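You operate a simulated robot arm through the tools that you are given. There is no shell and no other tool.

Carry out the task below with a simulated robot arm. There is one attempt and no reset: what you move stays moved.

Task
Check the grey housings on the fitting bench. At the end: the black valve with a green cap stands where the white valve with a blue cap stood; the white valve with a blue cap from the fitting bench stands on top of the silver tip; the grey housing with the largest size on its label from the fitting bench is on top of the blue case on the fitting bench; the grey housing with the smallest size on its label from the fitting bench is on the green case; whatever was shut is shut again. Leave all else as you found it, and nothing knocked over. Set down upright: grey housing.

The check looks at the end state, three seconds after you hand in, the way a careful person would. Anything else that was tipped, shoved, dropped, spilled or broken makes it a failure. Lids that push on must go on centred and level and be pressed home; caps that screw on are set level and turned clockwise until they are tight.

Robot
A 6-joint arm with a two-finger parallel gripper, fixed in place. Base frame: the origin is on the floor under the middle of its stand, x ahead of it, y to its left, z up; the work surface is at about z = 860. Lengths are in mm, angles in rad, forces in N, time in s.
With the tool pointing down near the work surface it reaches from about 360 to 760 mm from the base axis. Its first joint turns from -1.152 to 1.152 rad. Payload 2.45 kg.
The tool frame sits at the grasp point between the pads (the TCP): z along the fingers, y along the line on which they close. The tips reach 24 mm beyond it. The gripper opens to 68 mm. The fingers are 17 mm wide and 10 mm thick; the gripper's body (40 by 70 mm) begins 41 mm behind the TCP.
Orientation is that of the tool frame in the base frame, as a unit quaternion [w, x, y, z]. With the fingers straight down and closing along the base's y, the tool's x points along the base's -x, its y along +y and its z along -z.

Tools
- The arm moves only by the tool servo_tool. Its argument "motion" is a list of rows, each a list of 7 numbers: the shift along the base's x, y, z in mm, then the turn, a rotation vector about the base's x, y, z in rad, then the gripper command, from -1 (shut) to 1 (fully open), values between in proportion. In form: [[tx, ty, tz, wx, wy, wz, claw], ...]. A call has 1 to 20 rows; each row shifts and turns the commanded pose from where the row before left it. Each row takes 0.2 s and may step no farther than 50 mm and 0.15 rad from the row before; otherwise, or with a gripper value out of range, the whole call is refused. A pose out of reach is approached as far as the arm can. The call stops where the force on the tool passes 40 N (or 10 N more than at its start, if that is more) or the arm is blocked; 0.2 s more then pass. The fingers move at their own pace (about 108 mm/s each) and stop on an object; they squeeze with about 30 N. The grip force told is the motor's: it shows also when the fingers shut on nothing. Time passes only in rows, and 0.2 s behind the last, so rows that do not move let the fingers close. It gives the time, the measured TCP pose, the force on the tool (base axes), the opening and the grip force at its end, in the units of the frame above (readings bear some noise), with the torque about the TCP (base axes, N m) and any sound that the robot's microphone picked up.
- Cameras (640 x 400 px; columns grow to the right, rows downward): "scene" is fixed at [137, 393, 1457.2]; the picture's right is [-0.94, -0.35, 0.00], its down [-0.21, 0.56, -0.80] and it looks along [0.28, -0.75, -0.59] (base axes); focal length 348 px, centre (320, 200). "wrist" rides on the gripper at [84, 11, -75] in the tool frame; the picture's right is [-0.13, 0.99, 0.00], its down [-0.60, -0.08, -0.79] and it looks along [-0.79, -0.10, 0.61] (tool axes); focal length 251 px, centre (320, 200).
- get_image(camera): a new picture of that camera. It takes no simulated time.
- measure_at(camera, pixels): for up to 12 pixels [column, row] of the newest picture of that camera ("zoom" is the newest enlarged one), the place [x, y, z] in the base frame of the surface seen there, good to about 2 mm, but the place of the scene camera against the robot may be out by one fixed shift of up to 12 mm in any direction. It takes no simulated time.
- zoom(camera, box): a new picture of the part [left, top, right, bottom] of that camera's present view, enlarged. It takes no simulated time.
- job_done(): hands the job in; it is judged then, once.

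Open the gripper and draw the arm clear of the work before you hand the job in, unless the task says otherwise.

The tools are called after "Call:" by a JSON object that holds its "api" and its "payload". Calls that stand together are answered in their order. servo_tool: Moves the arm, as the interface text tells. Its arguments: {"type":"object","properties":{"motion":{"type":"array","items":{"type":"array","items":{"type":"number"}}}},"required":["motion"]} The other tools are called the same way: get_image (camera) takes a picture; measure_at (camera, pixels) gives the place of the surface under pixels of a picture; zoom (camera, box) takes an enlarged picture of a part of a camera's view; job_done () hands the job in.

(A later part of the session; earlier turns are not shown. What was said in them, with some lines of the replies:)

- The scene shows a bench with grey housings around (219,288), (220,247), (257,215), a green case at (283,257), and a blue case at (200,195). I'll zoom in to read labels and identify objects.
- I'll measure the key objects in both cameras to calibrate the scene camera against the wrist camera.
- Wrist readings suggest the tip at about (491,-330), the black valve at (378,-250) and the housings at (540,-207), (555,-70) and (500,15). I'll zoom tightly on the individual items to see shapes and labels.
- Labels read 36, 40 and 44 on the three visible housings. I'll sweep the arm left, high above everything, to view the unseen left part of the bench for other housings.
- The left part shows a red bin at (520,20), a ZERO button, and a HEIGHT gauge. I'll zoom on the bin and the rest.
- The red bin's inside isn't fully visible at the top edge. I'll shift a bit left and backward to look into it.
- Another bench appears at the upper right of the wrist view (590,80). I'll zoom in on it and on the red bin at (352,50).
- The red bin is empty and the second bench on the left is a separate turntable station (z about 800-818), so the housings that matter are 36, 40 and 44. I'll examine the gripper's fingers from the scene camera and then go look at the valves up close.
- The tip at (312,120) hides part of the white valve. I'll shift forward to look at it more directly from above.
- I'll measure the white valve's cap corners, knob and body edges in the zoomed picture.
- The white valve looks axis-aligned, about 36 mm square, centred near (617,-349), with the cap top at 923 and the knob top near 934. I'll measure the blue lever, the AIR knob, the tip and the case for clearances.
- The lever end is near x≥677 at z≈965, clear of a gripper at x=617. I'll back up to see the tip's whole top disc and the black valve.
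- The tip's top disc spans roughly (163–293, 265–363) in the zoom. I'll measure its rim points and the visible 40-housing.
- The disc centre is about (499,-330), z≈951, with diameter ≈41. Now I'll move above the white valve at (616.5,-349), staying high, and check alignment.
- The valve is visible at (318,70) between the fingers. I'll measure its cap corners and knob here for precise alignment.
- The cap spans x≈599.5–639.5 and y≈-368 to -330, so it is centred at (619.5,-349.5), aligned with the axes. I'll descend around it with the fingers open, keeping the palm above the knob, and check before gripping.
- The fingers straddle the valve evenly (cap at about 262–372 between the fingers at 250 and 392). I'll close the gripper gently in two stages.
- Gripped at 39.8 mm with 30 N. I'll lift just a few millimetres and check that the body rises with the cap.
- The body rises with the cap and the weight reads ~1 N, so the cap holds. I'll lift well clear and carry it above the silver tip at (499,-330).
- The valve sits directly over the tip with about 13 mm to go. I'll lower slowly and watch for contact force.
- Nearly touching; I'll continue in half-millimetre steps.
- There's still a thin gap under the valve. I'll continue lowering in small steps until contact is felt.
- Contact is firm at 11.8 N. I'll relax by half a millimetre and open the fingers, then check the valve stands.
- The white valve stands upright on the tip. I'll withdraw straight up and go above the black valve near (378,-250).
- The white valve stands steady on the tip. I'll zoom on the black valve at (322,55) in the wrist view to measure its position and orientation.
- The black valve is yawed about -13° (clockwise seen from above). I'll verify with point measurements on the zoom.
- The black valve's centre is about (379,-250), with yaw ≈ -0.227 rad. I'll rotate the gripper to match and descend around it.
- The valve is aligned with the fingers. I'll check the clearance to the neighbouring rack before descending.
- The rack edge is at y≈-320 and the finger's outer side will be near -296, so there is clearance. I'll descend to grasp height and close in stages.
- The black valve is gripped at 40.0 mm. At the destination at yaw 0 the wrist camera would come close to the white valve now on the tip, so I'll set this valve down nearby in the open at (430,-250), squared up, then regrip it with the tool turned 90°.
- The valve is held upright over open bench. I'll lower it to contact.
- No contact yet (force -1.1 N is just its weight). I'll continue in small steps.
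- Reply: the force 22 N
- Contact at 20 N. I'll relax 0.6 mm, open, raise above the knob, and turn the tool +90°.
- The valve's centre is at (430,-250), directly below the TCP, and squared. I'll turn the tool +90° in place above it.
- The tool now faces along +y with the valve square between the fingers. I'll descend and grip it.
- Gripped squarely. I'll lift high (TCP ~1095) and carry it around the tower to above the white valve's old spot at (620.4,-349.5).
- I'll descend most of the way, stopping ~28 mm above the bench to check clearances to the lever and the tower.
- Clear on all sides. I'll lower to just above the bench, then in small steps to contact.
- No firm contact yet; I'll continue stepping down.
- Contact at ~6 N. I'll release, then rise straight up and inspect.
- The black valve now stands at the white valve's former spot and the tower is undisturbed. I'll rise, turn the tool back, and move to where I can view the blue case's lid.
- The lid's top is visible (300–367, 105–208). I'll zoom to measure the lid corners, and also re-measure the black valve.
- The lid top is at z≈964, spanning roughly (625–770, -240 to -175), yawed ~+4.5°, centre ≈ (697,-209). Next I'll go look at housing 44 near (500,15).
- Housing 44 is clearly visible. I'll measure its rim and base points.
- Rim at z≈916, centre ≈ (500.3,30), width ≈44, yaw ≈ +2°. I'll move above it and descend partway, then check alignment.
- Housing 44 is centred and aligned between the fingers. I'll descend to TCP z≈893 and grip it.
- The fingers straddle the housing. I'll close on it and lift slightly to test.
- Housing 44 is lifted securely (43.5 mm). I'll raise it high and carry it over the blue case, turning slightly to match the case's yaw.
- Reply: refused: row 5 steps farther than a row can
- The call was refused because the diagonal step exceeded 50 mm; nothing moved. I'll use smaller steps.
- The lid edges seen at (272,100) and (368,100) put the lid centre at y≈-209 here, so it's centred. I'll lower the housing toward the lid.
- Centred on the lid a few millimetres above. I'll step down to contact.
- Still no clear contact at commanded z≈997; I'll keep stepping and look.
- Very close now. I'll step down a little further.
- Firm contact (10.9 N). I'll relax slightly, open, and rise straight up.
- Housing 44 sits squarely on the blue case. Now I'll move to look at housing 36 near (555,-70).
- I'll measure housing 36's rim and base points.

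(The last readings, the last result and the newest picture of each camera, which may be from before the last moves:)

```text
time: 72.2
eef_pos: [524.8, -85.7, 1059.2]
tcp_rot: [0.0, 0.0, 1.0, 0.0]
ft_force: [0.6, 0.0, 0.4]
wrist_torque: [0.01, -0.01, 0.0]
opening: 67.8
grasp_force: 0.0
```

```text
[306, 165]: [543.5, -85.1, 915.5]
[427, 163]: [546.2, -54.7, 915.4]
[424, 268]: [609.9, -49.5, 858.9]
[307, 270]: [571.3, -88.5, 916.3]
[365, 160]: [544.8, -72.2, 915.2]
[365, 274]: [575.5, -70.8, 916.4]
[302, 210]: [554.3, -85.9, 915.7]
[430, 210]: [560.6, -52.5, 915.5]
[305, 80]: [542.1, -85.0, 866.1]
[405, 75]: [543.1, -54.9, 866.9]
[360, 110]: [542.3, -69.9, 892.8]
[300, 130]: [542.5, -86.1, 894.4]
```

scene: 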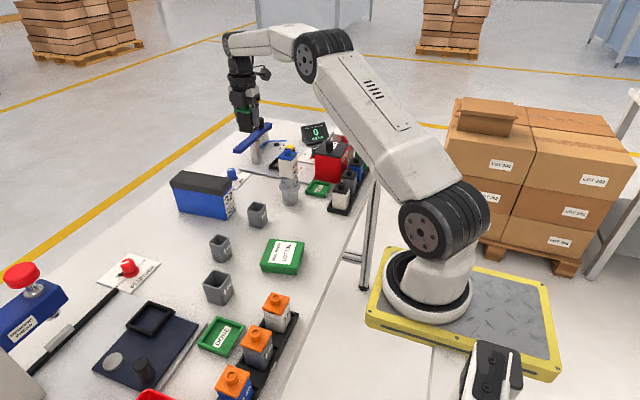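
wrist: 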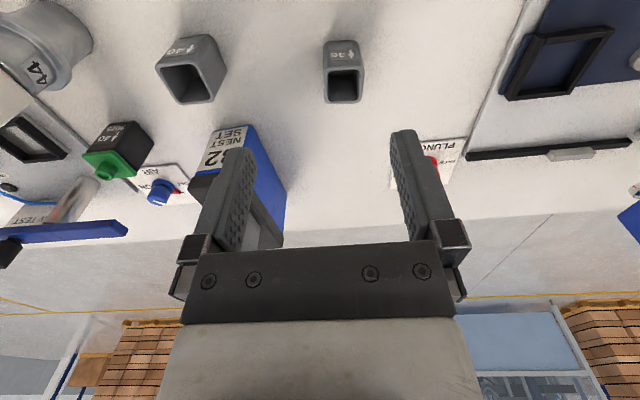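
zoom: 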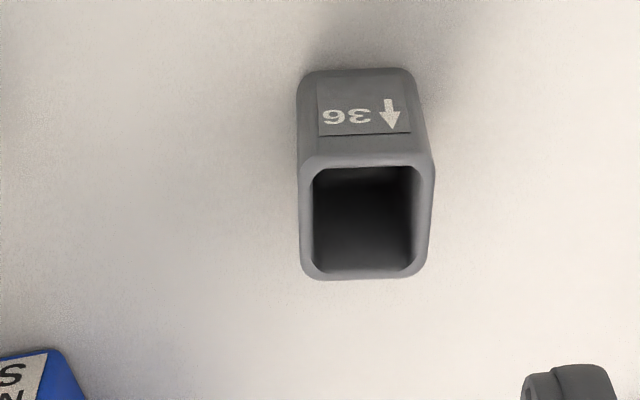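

Housing 36's centre is ≈ (560.5,-68.5), yaw ≈ -5°, rim z 916. I'll position above, rotate to match, and descend partway.

Call:
{"api": "servo_tool", "payload": {"motion": [[20, 9, 0, 0, 0, -0.05, 1], [15.5, 7.2, 0, 0, 0, -0.04, 1], [0, 0, -40, 0, 0, 0, 1], [0, 0, -40, 0, 0, 0, 1], [0, 0, -20, 0, 0, 0, 1], [0, 0, 0, 0, 0, 0, 1]]}}

Call:
{"api": "get_image", "payload": {"camera": "wrist"}}

```text
time: 73.6
eef_pos: [560.6, -68.8, 960.3]
tcp_rot: [0.0, 0.045, 0.999, 0.001]
ft_force: [0.0, -0.2, -0.7]
wrist_torque: [0.01, 0.0, -0.02]
opening: 67.8
grasp_force: 0.1
```

```text
taken
```

wrist: 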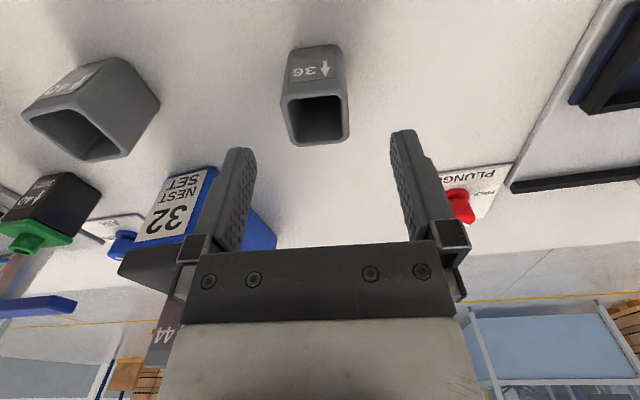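

Housing 36 is centred between the fingers. I'll descend and grip it, then lift slightly.

Call:
{"api": "servo_tool", "payload": {"motion": [[0, 0, -25, 0, 0, 0, 1], [0, 0, -25, 0, 0, 0, 1], [0, 0, -17.4, 0, 0, 0, 1], [0, 0, 0, 0, 0, 0, 1], [0, 0, 0, 0, 0, 0, 0.3], [0, 0, 0, 0, 0, 0, 0.2], [0, 0, 0, 0, 0, 0, -1], [0, 0, 0, 0, 0, 0, -1], [0, 0, 0, 0, 0, 0, -1], [0, 0, 3, 0, 0, 0, -1], [0, 0, 7, 0, 0, 0, -1], [0, 0, 0, 0, 0, 0, -1]]}}

Call:
{"api": "get_image", "payload": {"camera": "wrist"}}

Call:
{"api": "zoom", "payload": {"camera": "scene", "box": [150, 180, 310, 310]}}

```text
time: 76.2
eef_pos: [559.3, -68.8, 903.5]
tcp_rot: [0.0, 0.045, 0.999, 0.0]
ft_force: [0.1, -0.2, -0.2]
wrist_torque: [0.0, 0.04, 0.02]
opening: 35.4
grasp_force: 29.3
```

```text
taken
```

wrist: 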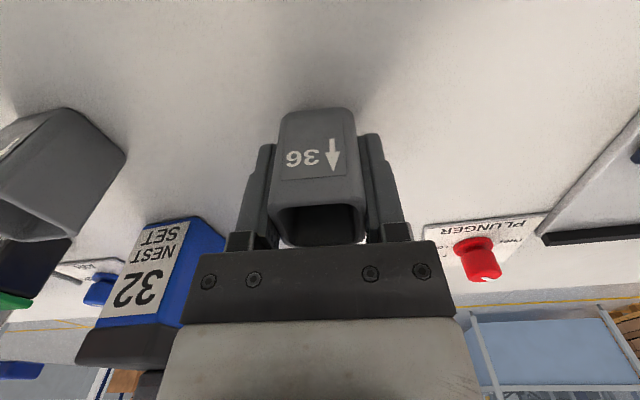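

```text
3.08 times, centred on (230, 245) of scene
```

zoom: 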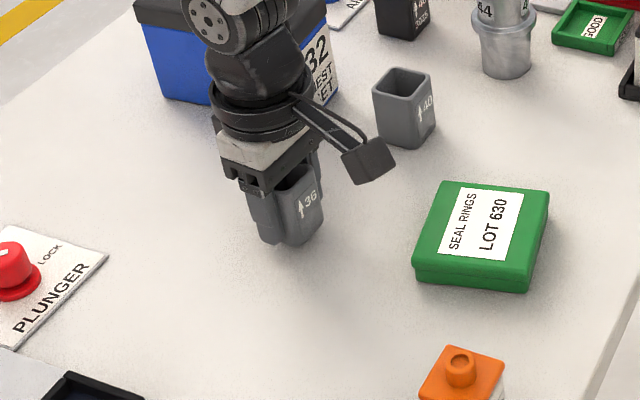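

Housing 36 is held (35.4 mm). I'll raise it and carry it toward the green case to measure the case's top from above.

Call:
{"api": "servo_tool", "payload": {"motion": [[0, 0, 30, 0, 0, 0, -1], [0, 0, 45, 0, 0, 0, -1], [0, 0, 45, 0, 0, 0, -1], [0, 0, 30, 0, 0, 0, -1], [-35, -15, 0, 0, 0, 0.03, -1], [-35, -15, 0, 0, 0, 0.03, -1], [-35, -15, 0, 0, 0, 0.03, -1], [-35.5, -16.6, 0, 0, 0, 0, -1], [0, 0, 0, 0, 0, 0, -1]]}}

Call:
{"api": "get_image", "payload": {"camera": "wrist"}}

Call:
{"api": "zoom", "payload": {"camera": "wrist", "box": [260, 0, 400, 120]}}

```text
time: 78.2
eef_pos: [419.9, -130.5, 1053.6]
tcp_rot: [0.001, 0.001, 1.0, 0.0]
ft_force: [-0.2, 0.9, -0.4]
wrist_torque: [0.02, -0.02, 0.03]
opening: 35.6
grasp_force: 30.4
```

```text
taken
```

wrist: 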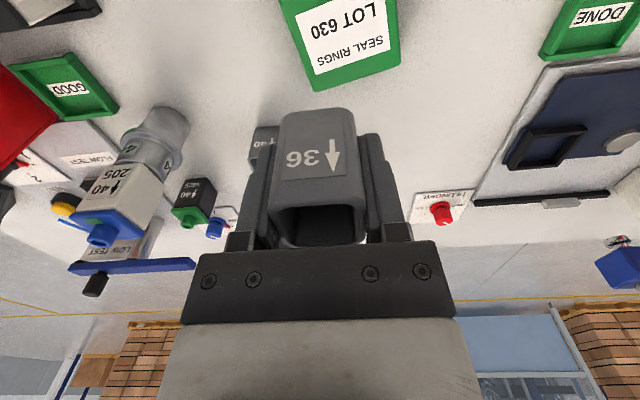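

```text
3.33 times, centred on (330, 60) of wrist
```

zoom: 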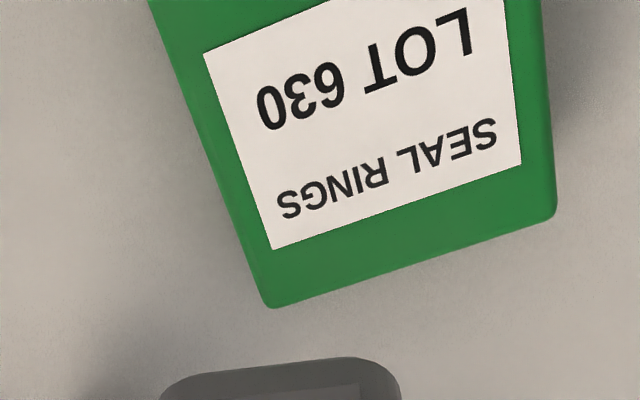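

The case's far corners are visible but the near ones are out of view. I'll measure the visible points and then back off a little for the rest.

Call:
{"api": "measure_at", "payload": {"camera": "zoom", "pixels": [[275, 298], [545, 212], [400, 255], [220, 150], [535, 100], [180, 20], [535, 20], [380, 120]]}}

Call:
{"api": "servo_tool", "payload": {"motion": [[-30, 0, 30, 0, 0, 0, -1], [-10, 0, 20, 0, 0, 0, -1], [0, 0, 0, 0, 0, 0, -1]]}}

Call:
{"api": "get_image", "payload": {"camera": "wrist"}}

Call:
{"api": "zoom", "payload": {"camera": "wrist", "box": [260, 0, 400, 120]}}

```text
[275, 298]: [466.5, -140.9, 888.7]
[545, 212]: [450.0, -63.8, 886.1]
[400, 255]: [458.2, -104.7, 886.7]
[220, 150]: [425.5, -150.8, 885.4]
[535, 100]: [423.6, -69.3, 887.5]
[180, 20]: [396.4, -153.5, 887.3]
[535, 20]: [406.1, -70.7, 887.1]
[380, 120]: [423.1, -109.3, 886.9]
```

```text
time: 79.0
eef_pos: [378.8, -130.0, 1105.1]
tcp_rot: [-0.001, 0.0, 1.0, 0.0]
ft_force: [0.3, 0.9, -0.1]
wrist_torque: [-0.02, 0.02, 0.03]
opening: 35.5
grasp_force: 30.0
```

```text
taken
```

wrist: 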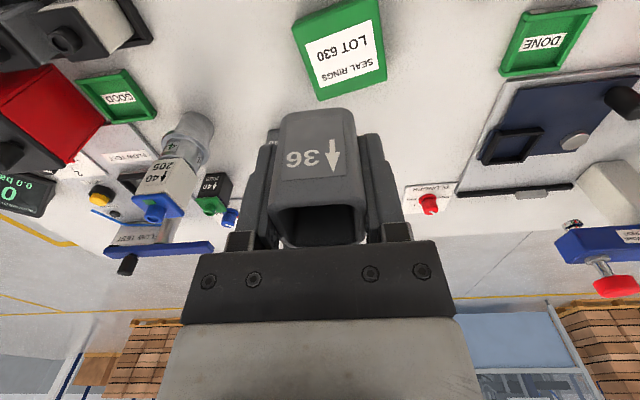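

```text
3.33 times, centred on (330, 60) of wrist
```

zoom: 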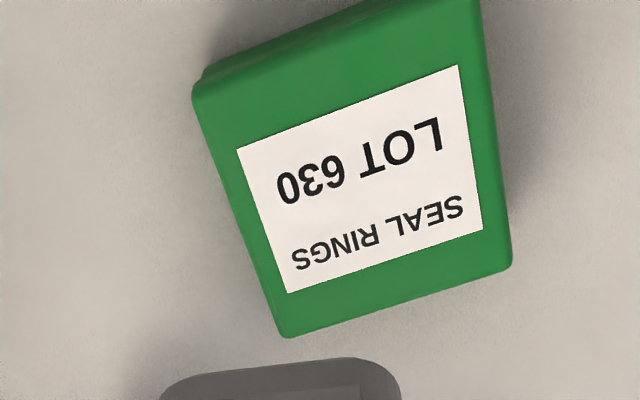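

Now all four corners of the green case's lid are visible. I'll measure them.

Call:
{"api": "measure_at", "payload": {"camera": "zoom", "pixels": [[202, 96], [470, 8], [502, 260], [290, 328], [350, 170], [330, 50], [400, 290], [240, 215], [490, 130]]}}

```text
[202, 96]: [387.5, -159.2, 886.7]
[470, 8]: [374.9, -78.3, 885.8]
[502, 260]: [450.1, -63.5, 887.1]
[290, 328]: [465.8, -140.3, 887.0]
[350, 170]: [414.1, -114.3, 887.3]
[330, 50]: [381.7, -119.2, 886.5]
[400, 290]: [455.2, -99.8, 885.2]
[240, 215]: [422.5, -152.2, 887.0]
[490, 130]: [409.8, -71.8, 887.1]
```

The green case's lid is centred at ≈ (420,-110.5), top z≈887, yaw ≈ +11°. I'll position the housing over its centre, aligned, and lower to ~6 mm above.

Call:
{"api": "servo_tool", "payload": {"motion": [[20, 10, 0, 0, 0, 0.1, -1], [20, 9.5, 0, 0, 0, 0.09, -1], [0, 0, -45, 0, 0, 0, -1], [0, 0, -45, 0, 0, 0, -1], [0, 0, -40, 0, 0, 0, -1], [0, 0, -30, 0, 0, 0, -1], [0, 0, -15, 0, 0, 0, -1], [0, 0, 0, 0, 0, 0, -1]]}}

Call:
{"api": "get_image", "payload": {"camera": "wrist"}}

Call:
{"api": "zoom", "payload": {"camera": "scene", "box": [220, 200, 340, 300]}}

```text
time: 80.8
eef_pos: [420.8, -109.4, 926.7]
tcp_rot: [0.0, -0.094, 0.996, 0.0]
ft_force: [-0.3, -1.0, -0.9]
wrist_torque: [0.0, 0.02, 0.0]
opening: 35.2
grasp_force: 29.8
```

```text
taken
```

wrist: 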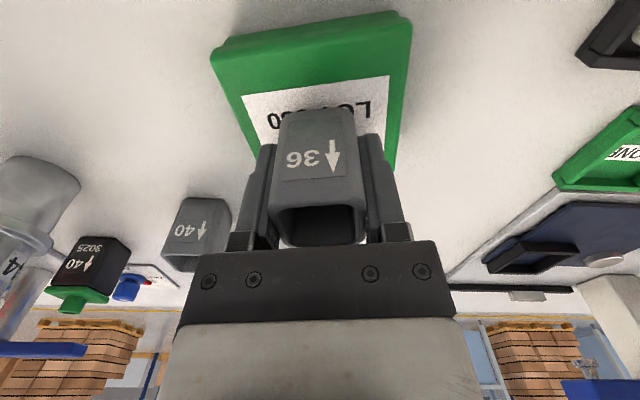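

```text
4.00 times, centred on (280, 250) of scene
```

zoom: 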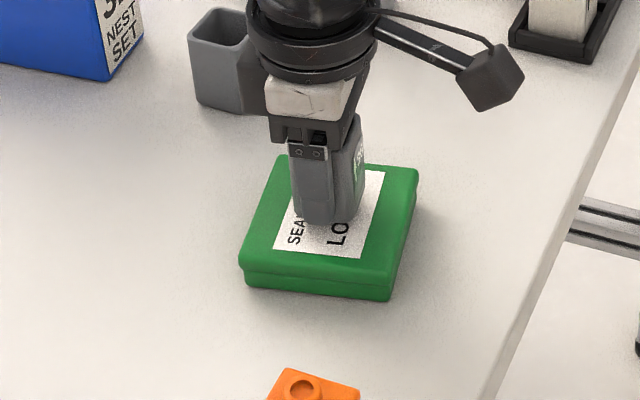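

Housing is over the middle of the green case. I'll lower in small steps to contact.

Call:
{"api": "servo_tool", "payload": {"motion": [[0, 0, -3, 0, 0, 0, -1], [0, 0, -2, 0, 0, 0, -1], [0, 0, -1, 0, 0, 0, -1], [0, 0, -0.5, 0, 0, 0, -1], [0, 0, 0, 0, 0, 0, -1]]}}

Call:
{"api": "servo_tool", "payload": {"motion": [[0, 0, -0.5, 0, 0, 0, -1], [0, 0, -0.5, 0, 0, 0, -1], [0, 0, 0, 0, 0, 0, -1]]}}

Call:
{"api": "servo_tool", "payload": {"motion": [[0, 0, -0.5, 0, 0, 0, -1], [0, 0, 0, 0, 0, 0, -1]]}}

```text
time: 82.0
eef_pos: [420.5, -110.8, 920.8]
tcp_rot: [0.0, -0.095, 0.996, -0.001]
ft_force: [-0.1, 0.3, -0.4]
wrist_torque: [0.01, -0.04, 0.0]
opening: 35.4
grasp_force: 29.2
```

```text
time: 82.8
eef_pos: [419.3, -110.8, 919.2]
tcp_rot: [0.0, -0.096, 0.995, 0.0]
ft_force: [-0.1, 0.0, 6.1]
wrist_torque: [0.01, -0.02, -0.02]
opening: 35.3
grasp_force: 30.7
```

```text
time: 83.4
eef_pos: [419.6, -112.2, 918.8]
tcp_rot: [0.001, -0.094, 0.996, 0.0]
ft_force: [-3.0, 0.7, 21.4]
wrist_torque: [0.06, 0.13, 0.02]
opening: 35.4
grasp_force: 30.3
```

Contact is firm (21 N). I'll relax 0.7 mm, open the gripper, and rise straight up.

Call:
{"api": "servo_tool", "payload": {"motion": [[0, 0, 0.7, 0, 0, 0, -1], [0, 0, 0, 0, 0, 0, 0.1], [0, 0, 0, 0, 0, 0, 0.25], [0, 0, 0, 0, 0, 0, 0.6], [0, 0, 0, 0, 0, 0, 1], [0, 0, 5, 0, 0, 0, 1], [0, 0, 25, 0, 0, 0, 1], [0, 0, 45, 0, 0, 0, 1], [0, 0, 45, 0, 0, 0, 1], [0, 0, 40, 0, 0, 0, 1], [0, 0, 0, 0, 0, 0, 1]]}}

Call:
{"api": "get_image", "payload": {"camera": "wrist"}}

Call:
{"api": "get_image", "payload": {"camera": "scene"}}

```text
time: 85.8
eef_pos: [418.9, -110.6, 1079.2]
tcp_rot: [0.0, -0.096, 0.995, 0.0]
ft_force: [0.2, 0.1, 0.2]
wrist_torque: [0.02, -0.03, 0.01]
opening: 68.2
grasp_force: 0.1
```

```text
taken
```

wrist: 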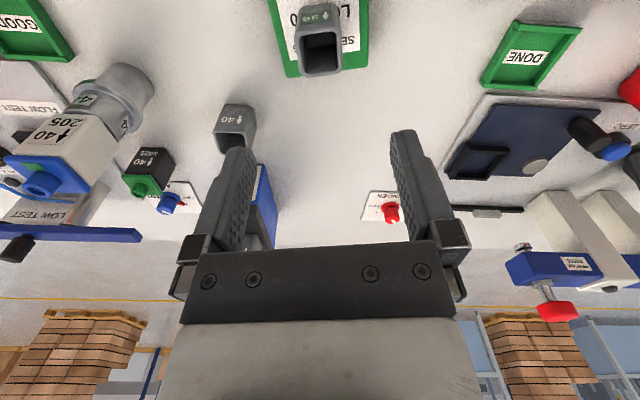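

```text
taken
```

scene: 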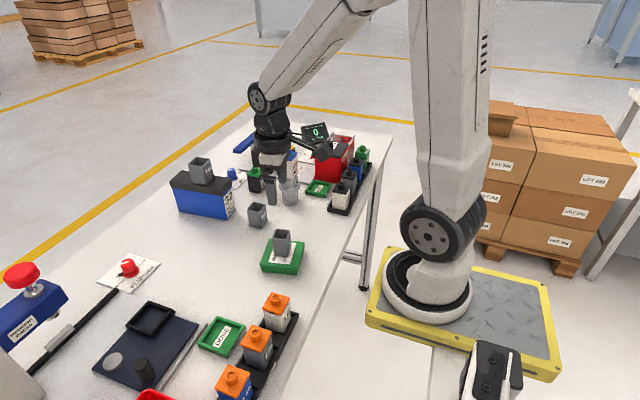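

Housing 36 stands on the green case. I'll retreat the arm toward its start pose and inspect everything.

Call:
{"api": "servo_tool", "payload": {"motion": [[0, 0, 40, 0, 0, 0, 1], [0, 0, 40, 0, 0, 0, 1], [-15, -30, 0, 0, 0, -0.1, 1], [-15, -30, 0, 0, 0, -0.09, 1], [-15, -30, 0, 0, 0, 0, 1], [-15, -30, 0, 0, 0, 0, 1], [-14, -33, 0, 0, 0, 0, 1], [0, 0, 0, 0, 0, 0, 1]]}}

Call:
{"api": "get_image", "payload": {"camera": "wrist"}}

Call:
{"api": "zoom", "payload": {"camera": "scene", "box": [160, 110, 400, 260]}}

Call:
{"api": "zoom", "payload": {"camera": "scene", "box": [220, 150, 310, 210]}}

```text
time: 87.6
eef_pos: [347.0, -263.8, 1160.2]
tcp_rot: [-0.001, 0.0, 1.0, 0.0]
ft_force: [0.5, -0.2, 0.7]
wrist_torque: [0.01, 0.02, -0.02]
opening: 67.9
grasp_force: 0.0
```

```text
taken
```

wrist: 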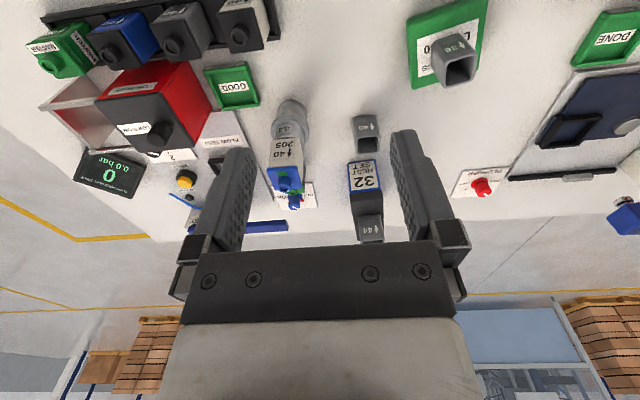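

```text
2.67 times, centred on (280, 185) of scene
```

zoom: 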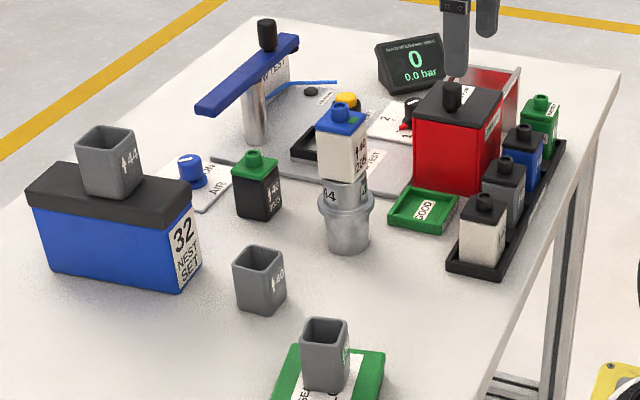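

```text
6.67 times, centred on (265, 180) of scene
```

zoom: 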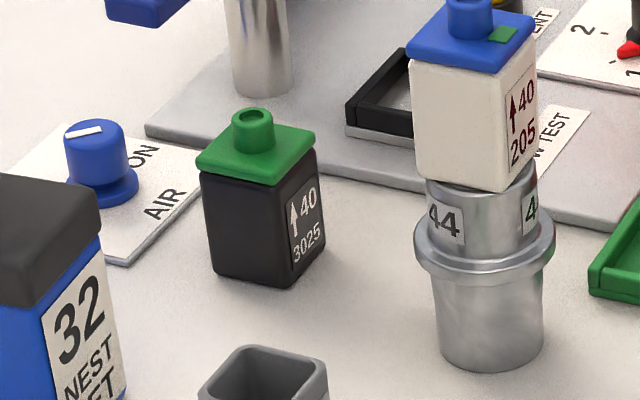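

All four goals check out in the pictures:
- The black valve (label 40/3025) stands on the white valve's old spot, within about a millimetre of it in the same zoom.
- The white valve is centred on the 44 tip.
- Housing 44 is upright on the blue case.
- Housing 36 is upright on the green case.

The case lids were never opened, the gripper is open, and the arm is back near its start pose, so I'm handing in.

Call:
{"api": "job_done", "payload": {}}

```text
The job is handed in.
```

I've handed the job in. The last pictures show every item in its asked-for place, but the result hasn't come back yet.

- **White valve with blue cap:** it stands upright on the silver tip marked 44, centred to within about 2 mm.
- **Black valve with green cap:** it stands where the white valve was, within about a millimetre, with its label facing the same way. I set it down once on open bench along the way so I could regrip it; otherwise the wrist camera would have come too close to the white valve on the tip.
- **Largest housing (44):** it is upright in the middle of the blue case's lid.
- **Smallest housing (36):** it is upright in the middle of the green case's lid.

I took the sizes from the three open grey housings on the bench: 36, 40 and 44. I did not open the blue case, the green case or the red LOW FLOW box. Everything that was shut stayed shut, and I did not check what is inside them.

I left housing 40 and everything else alone. The arm is back near its start pose with the gripper open.
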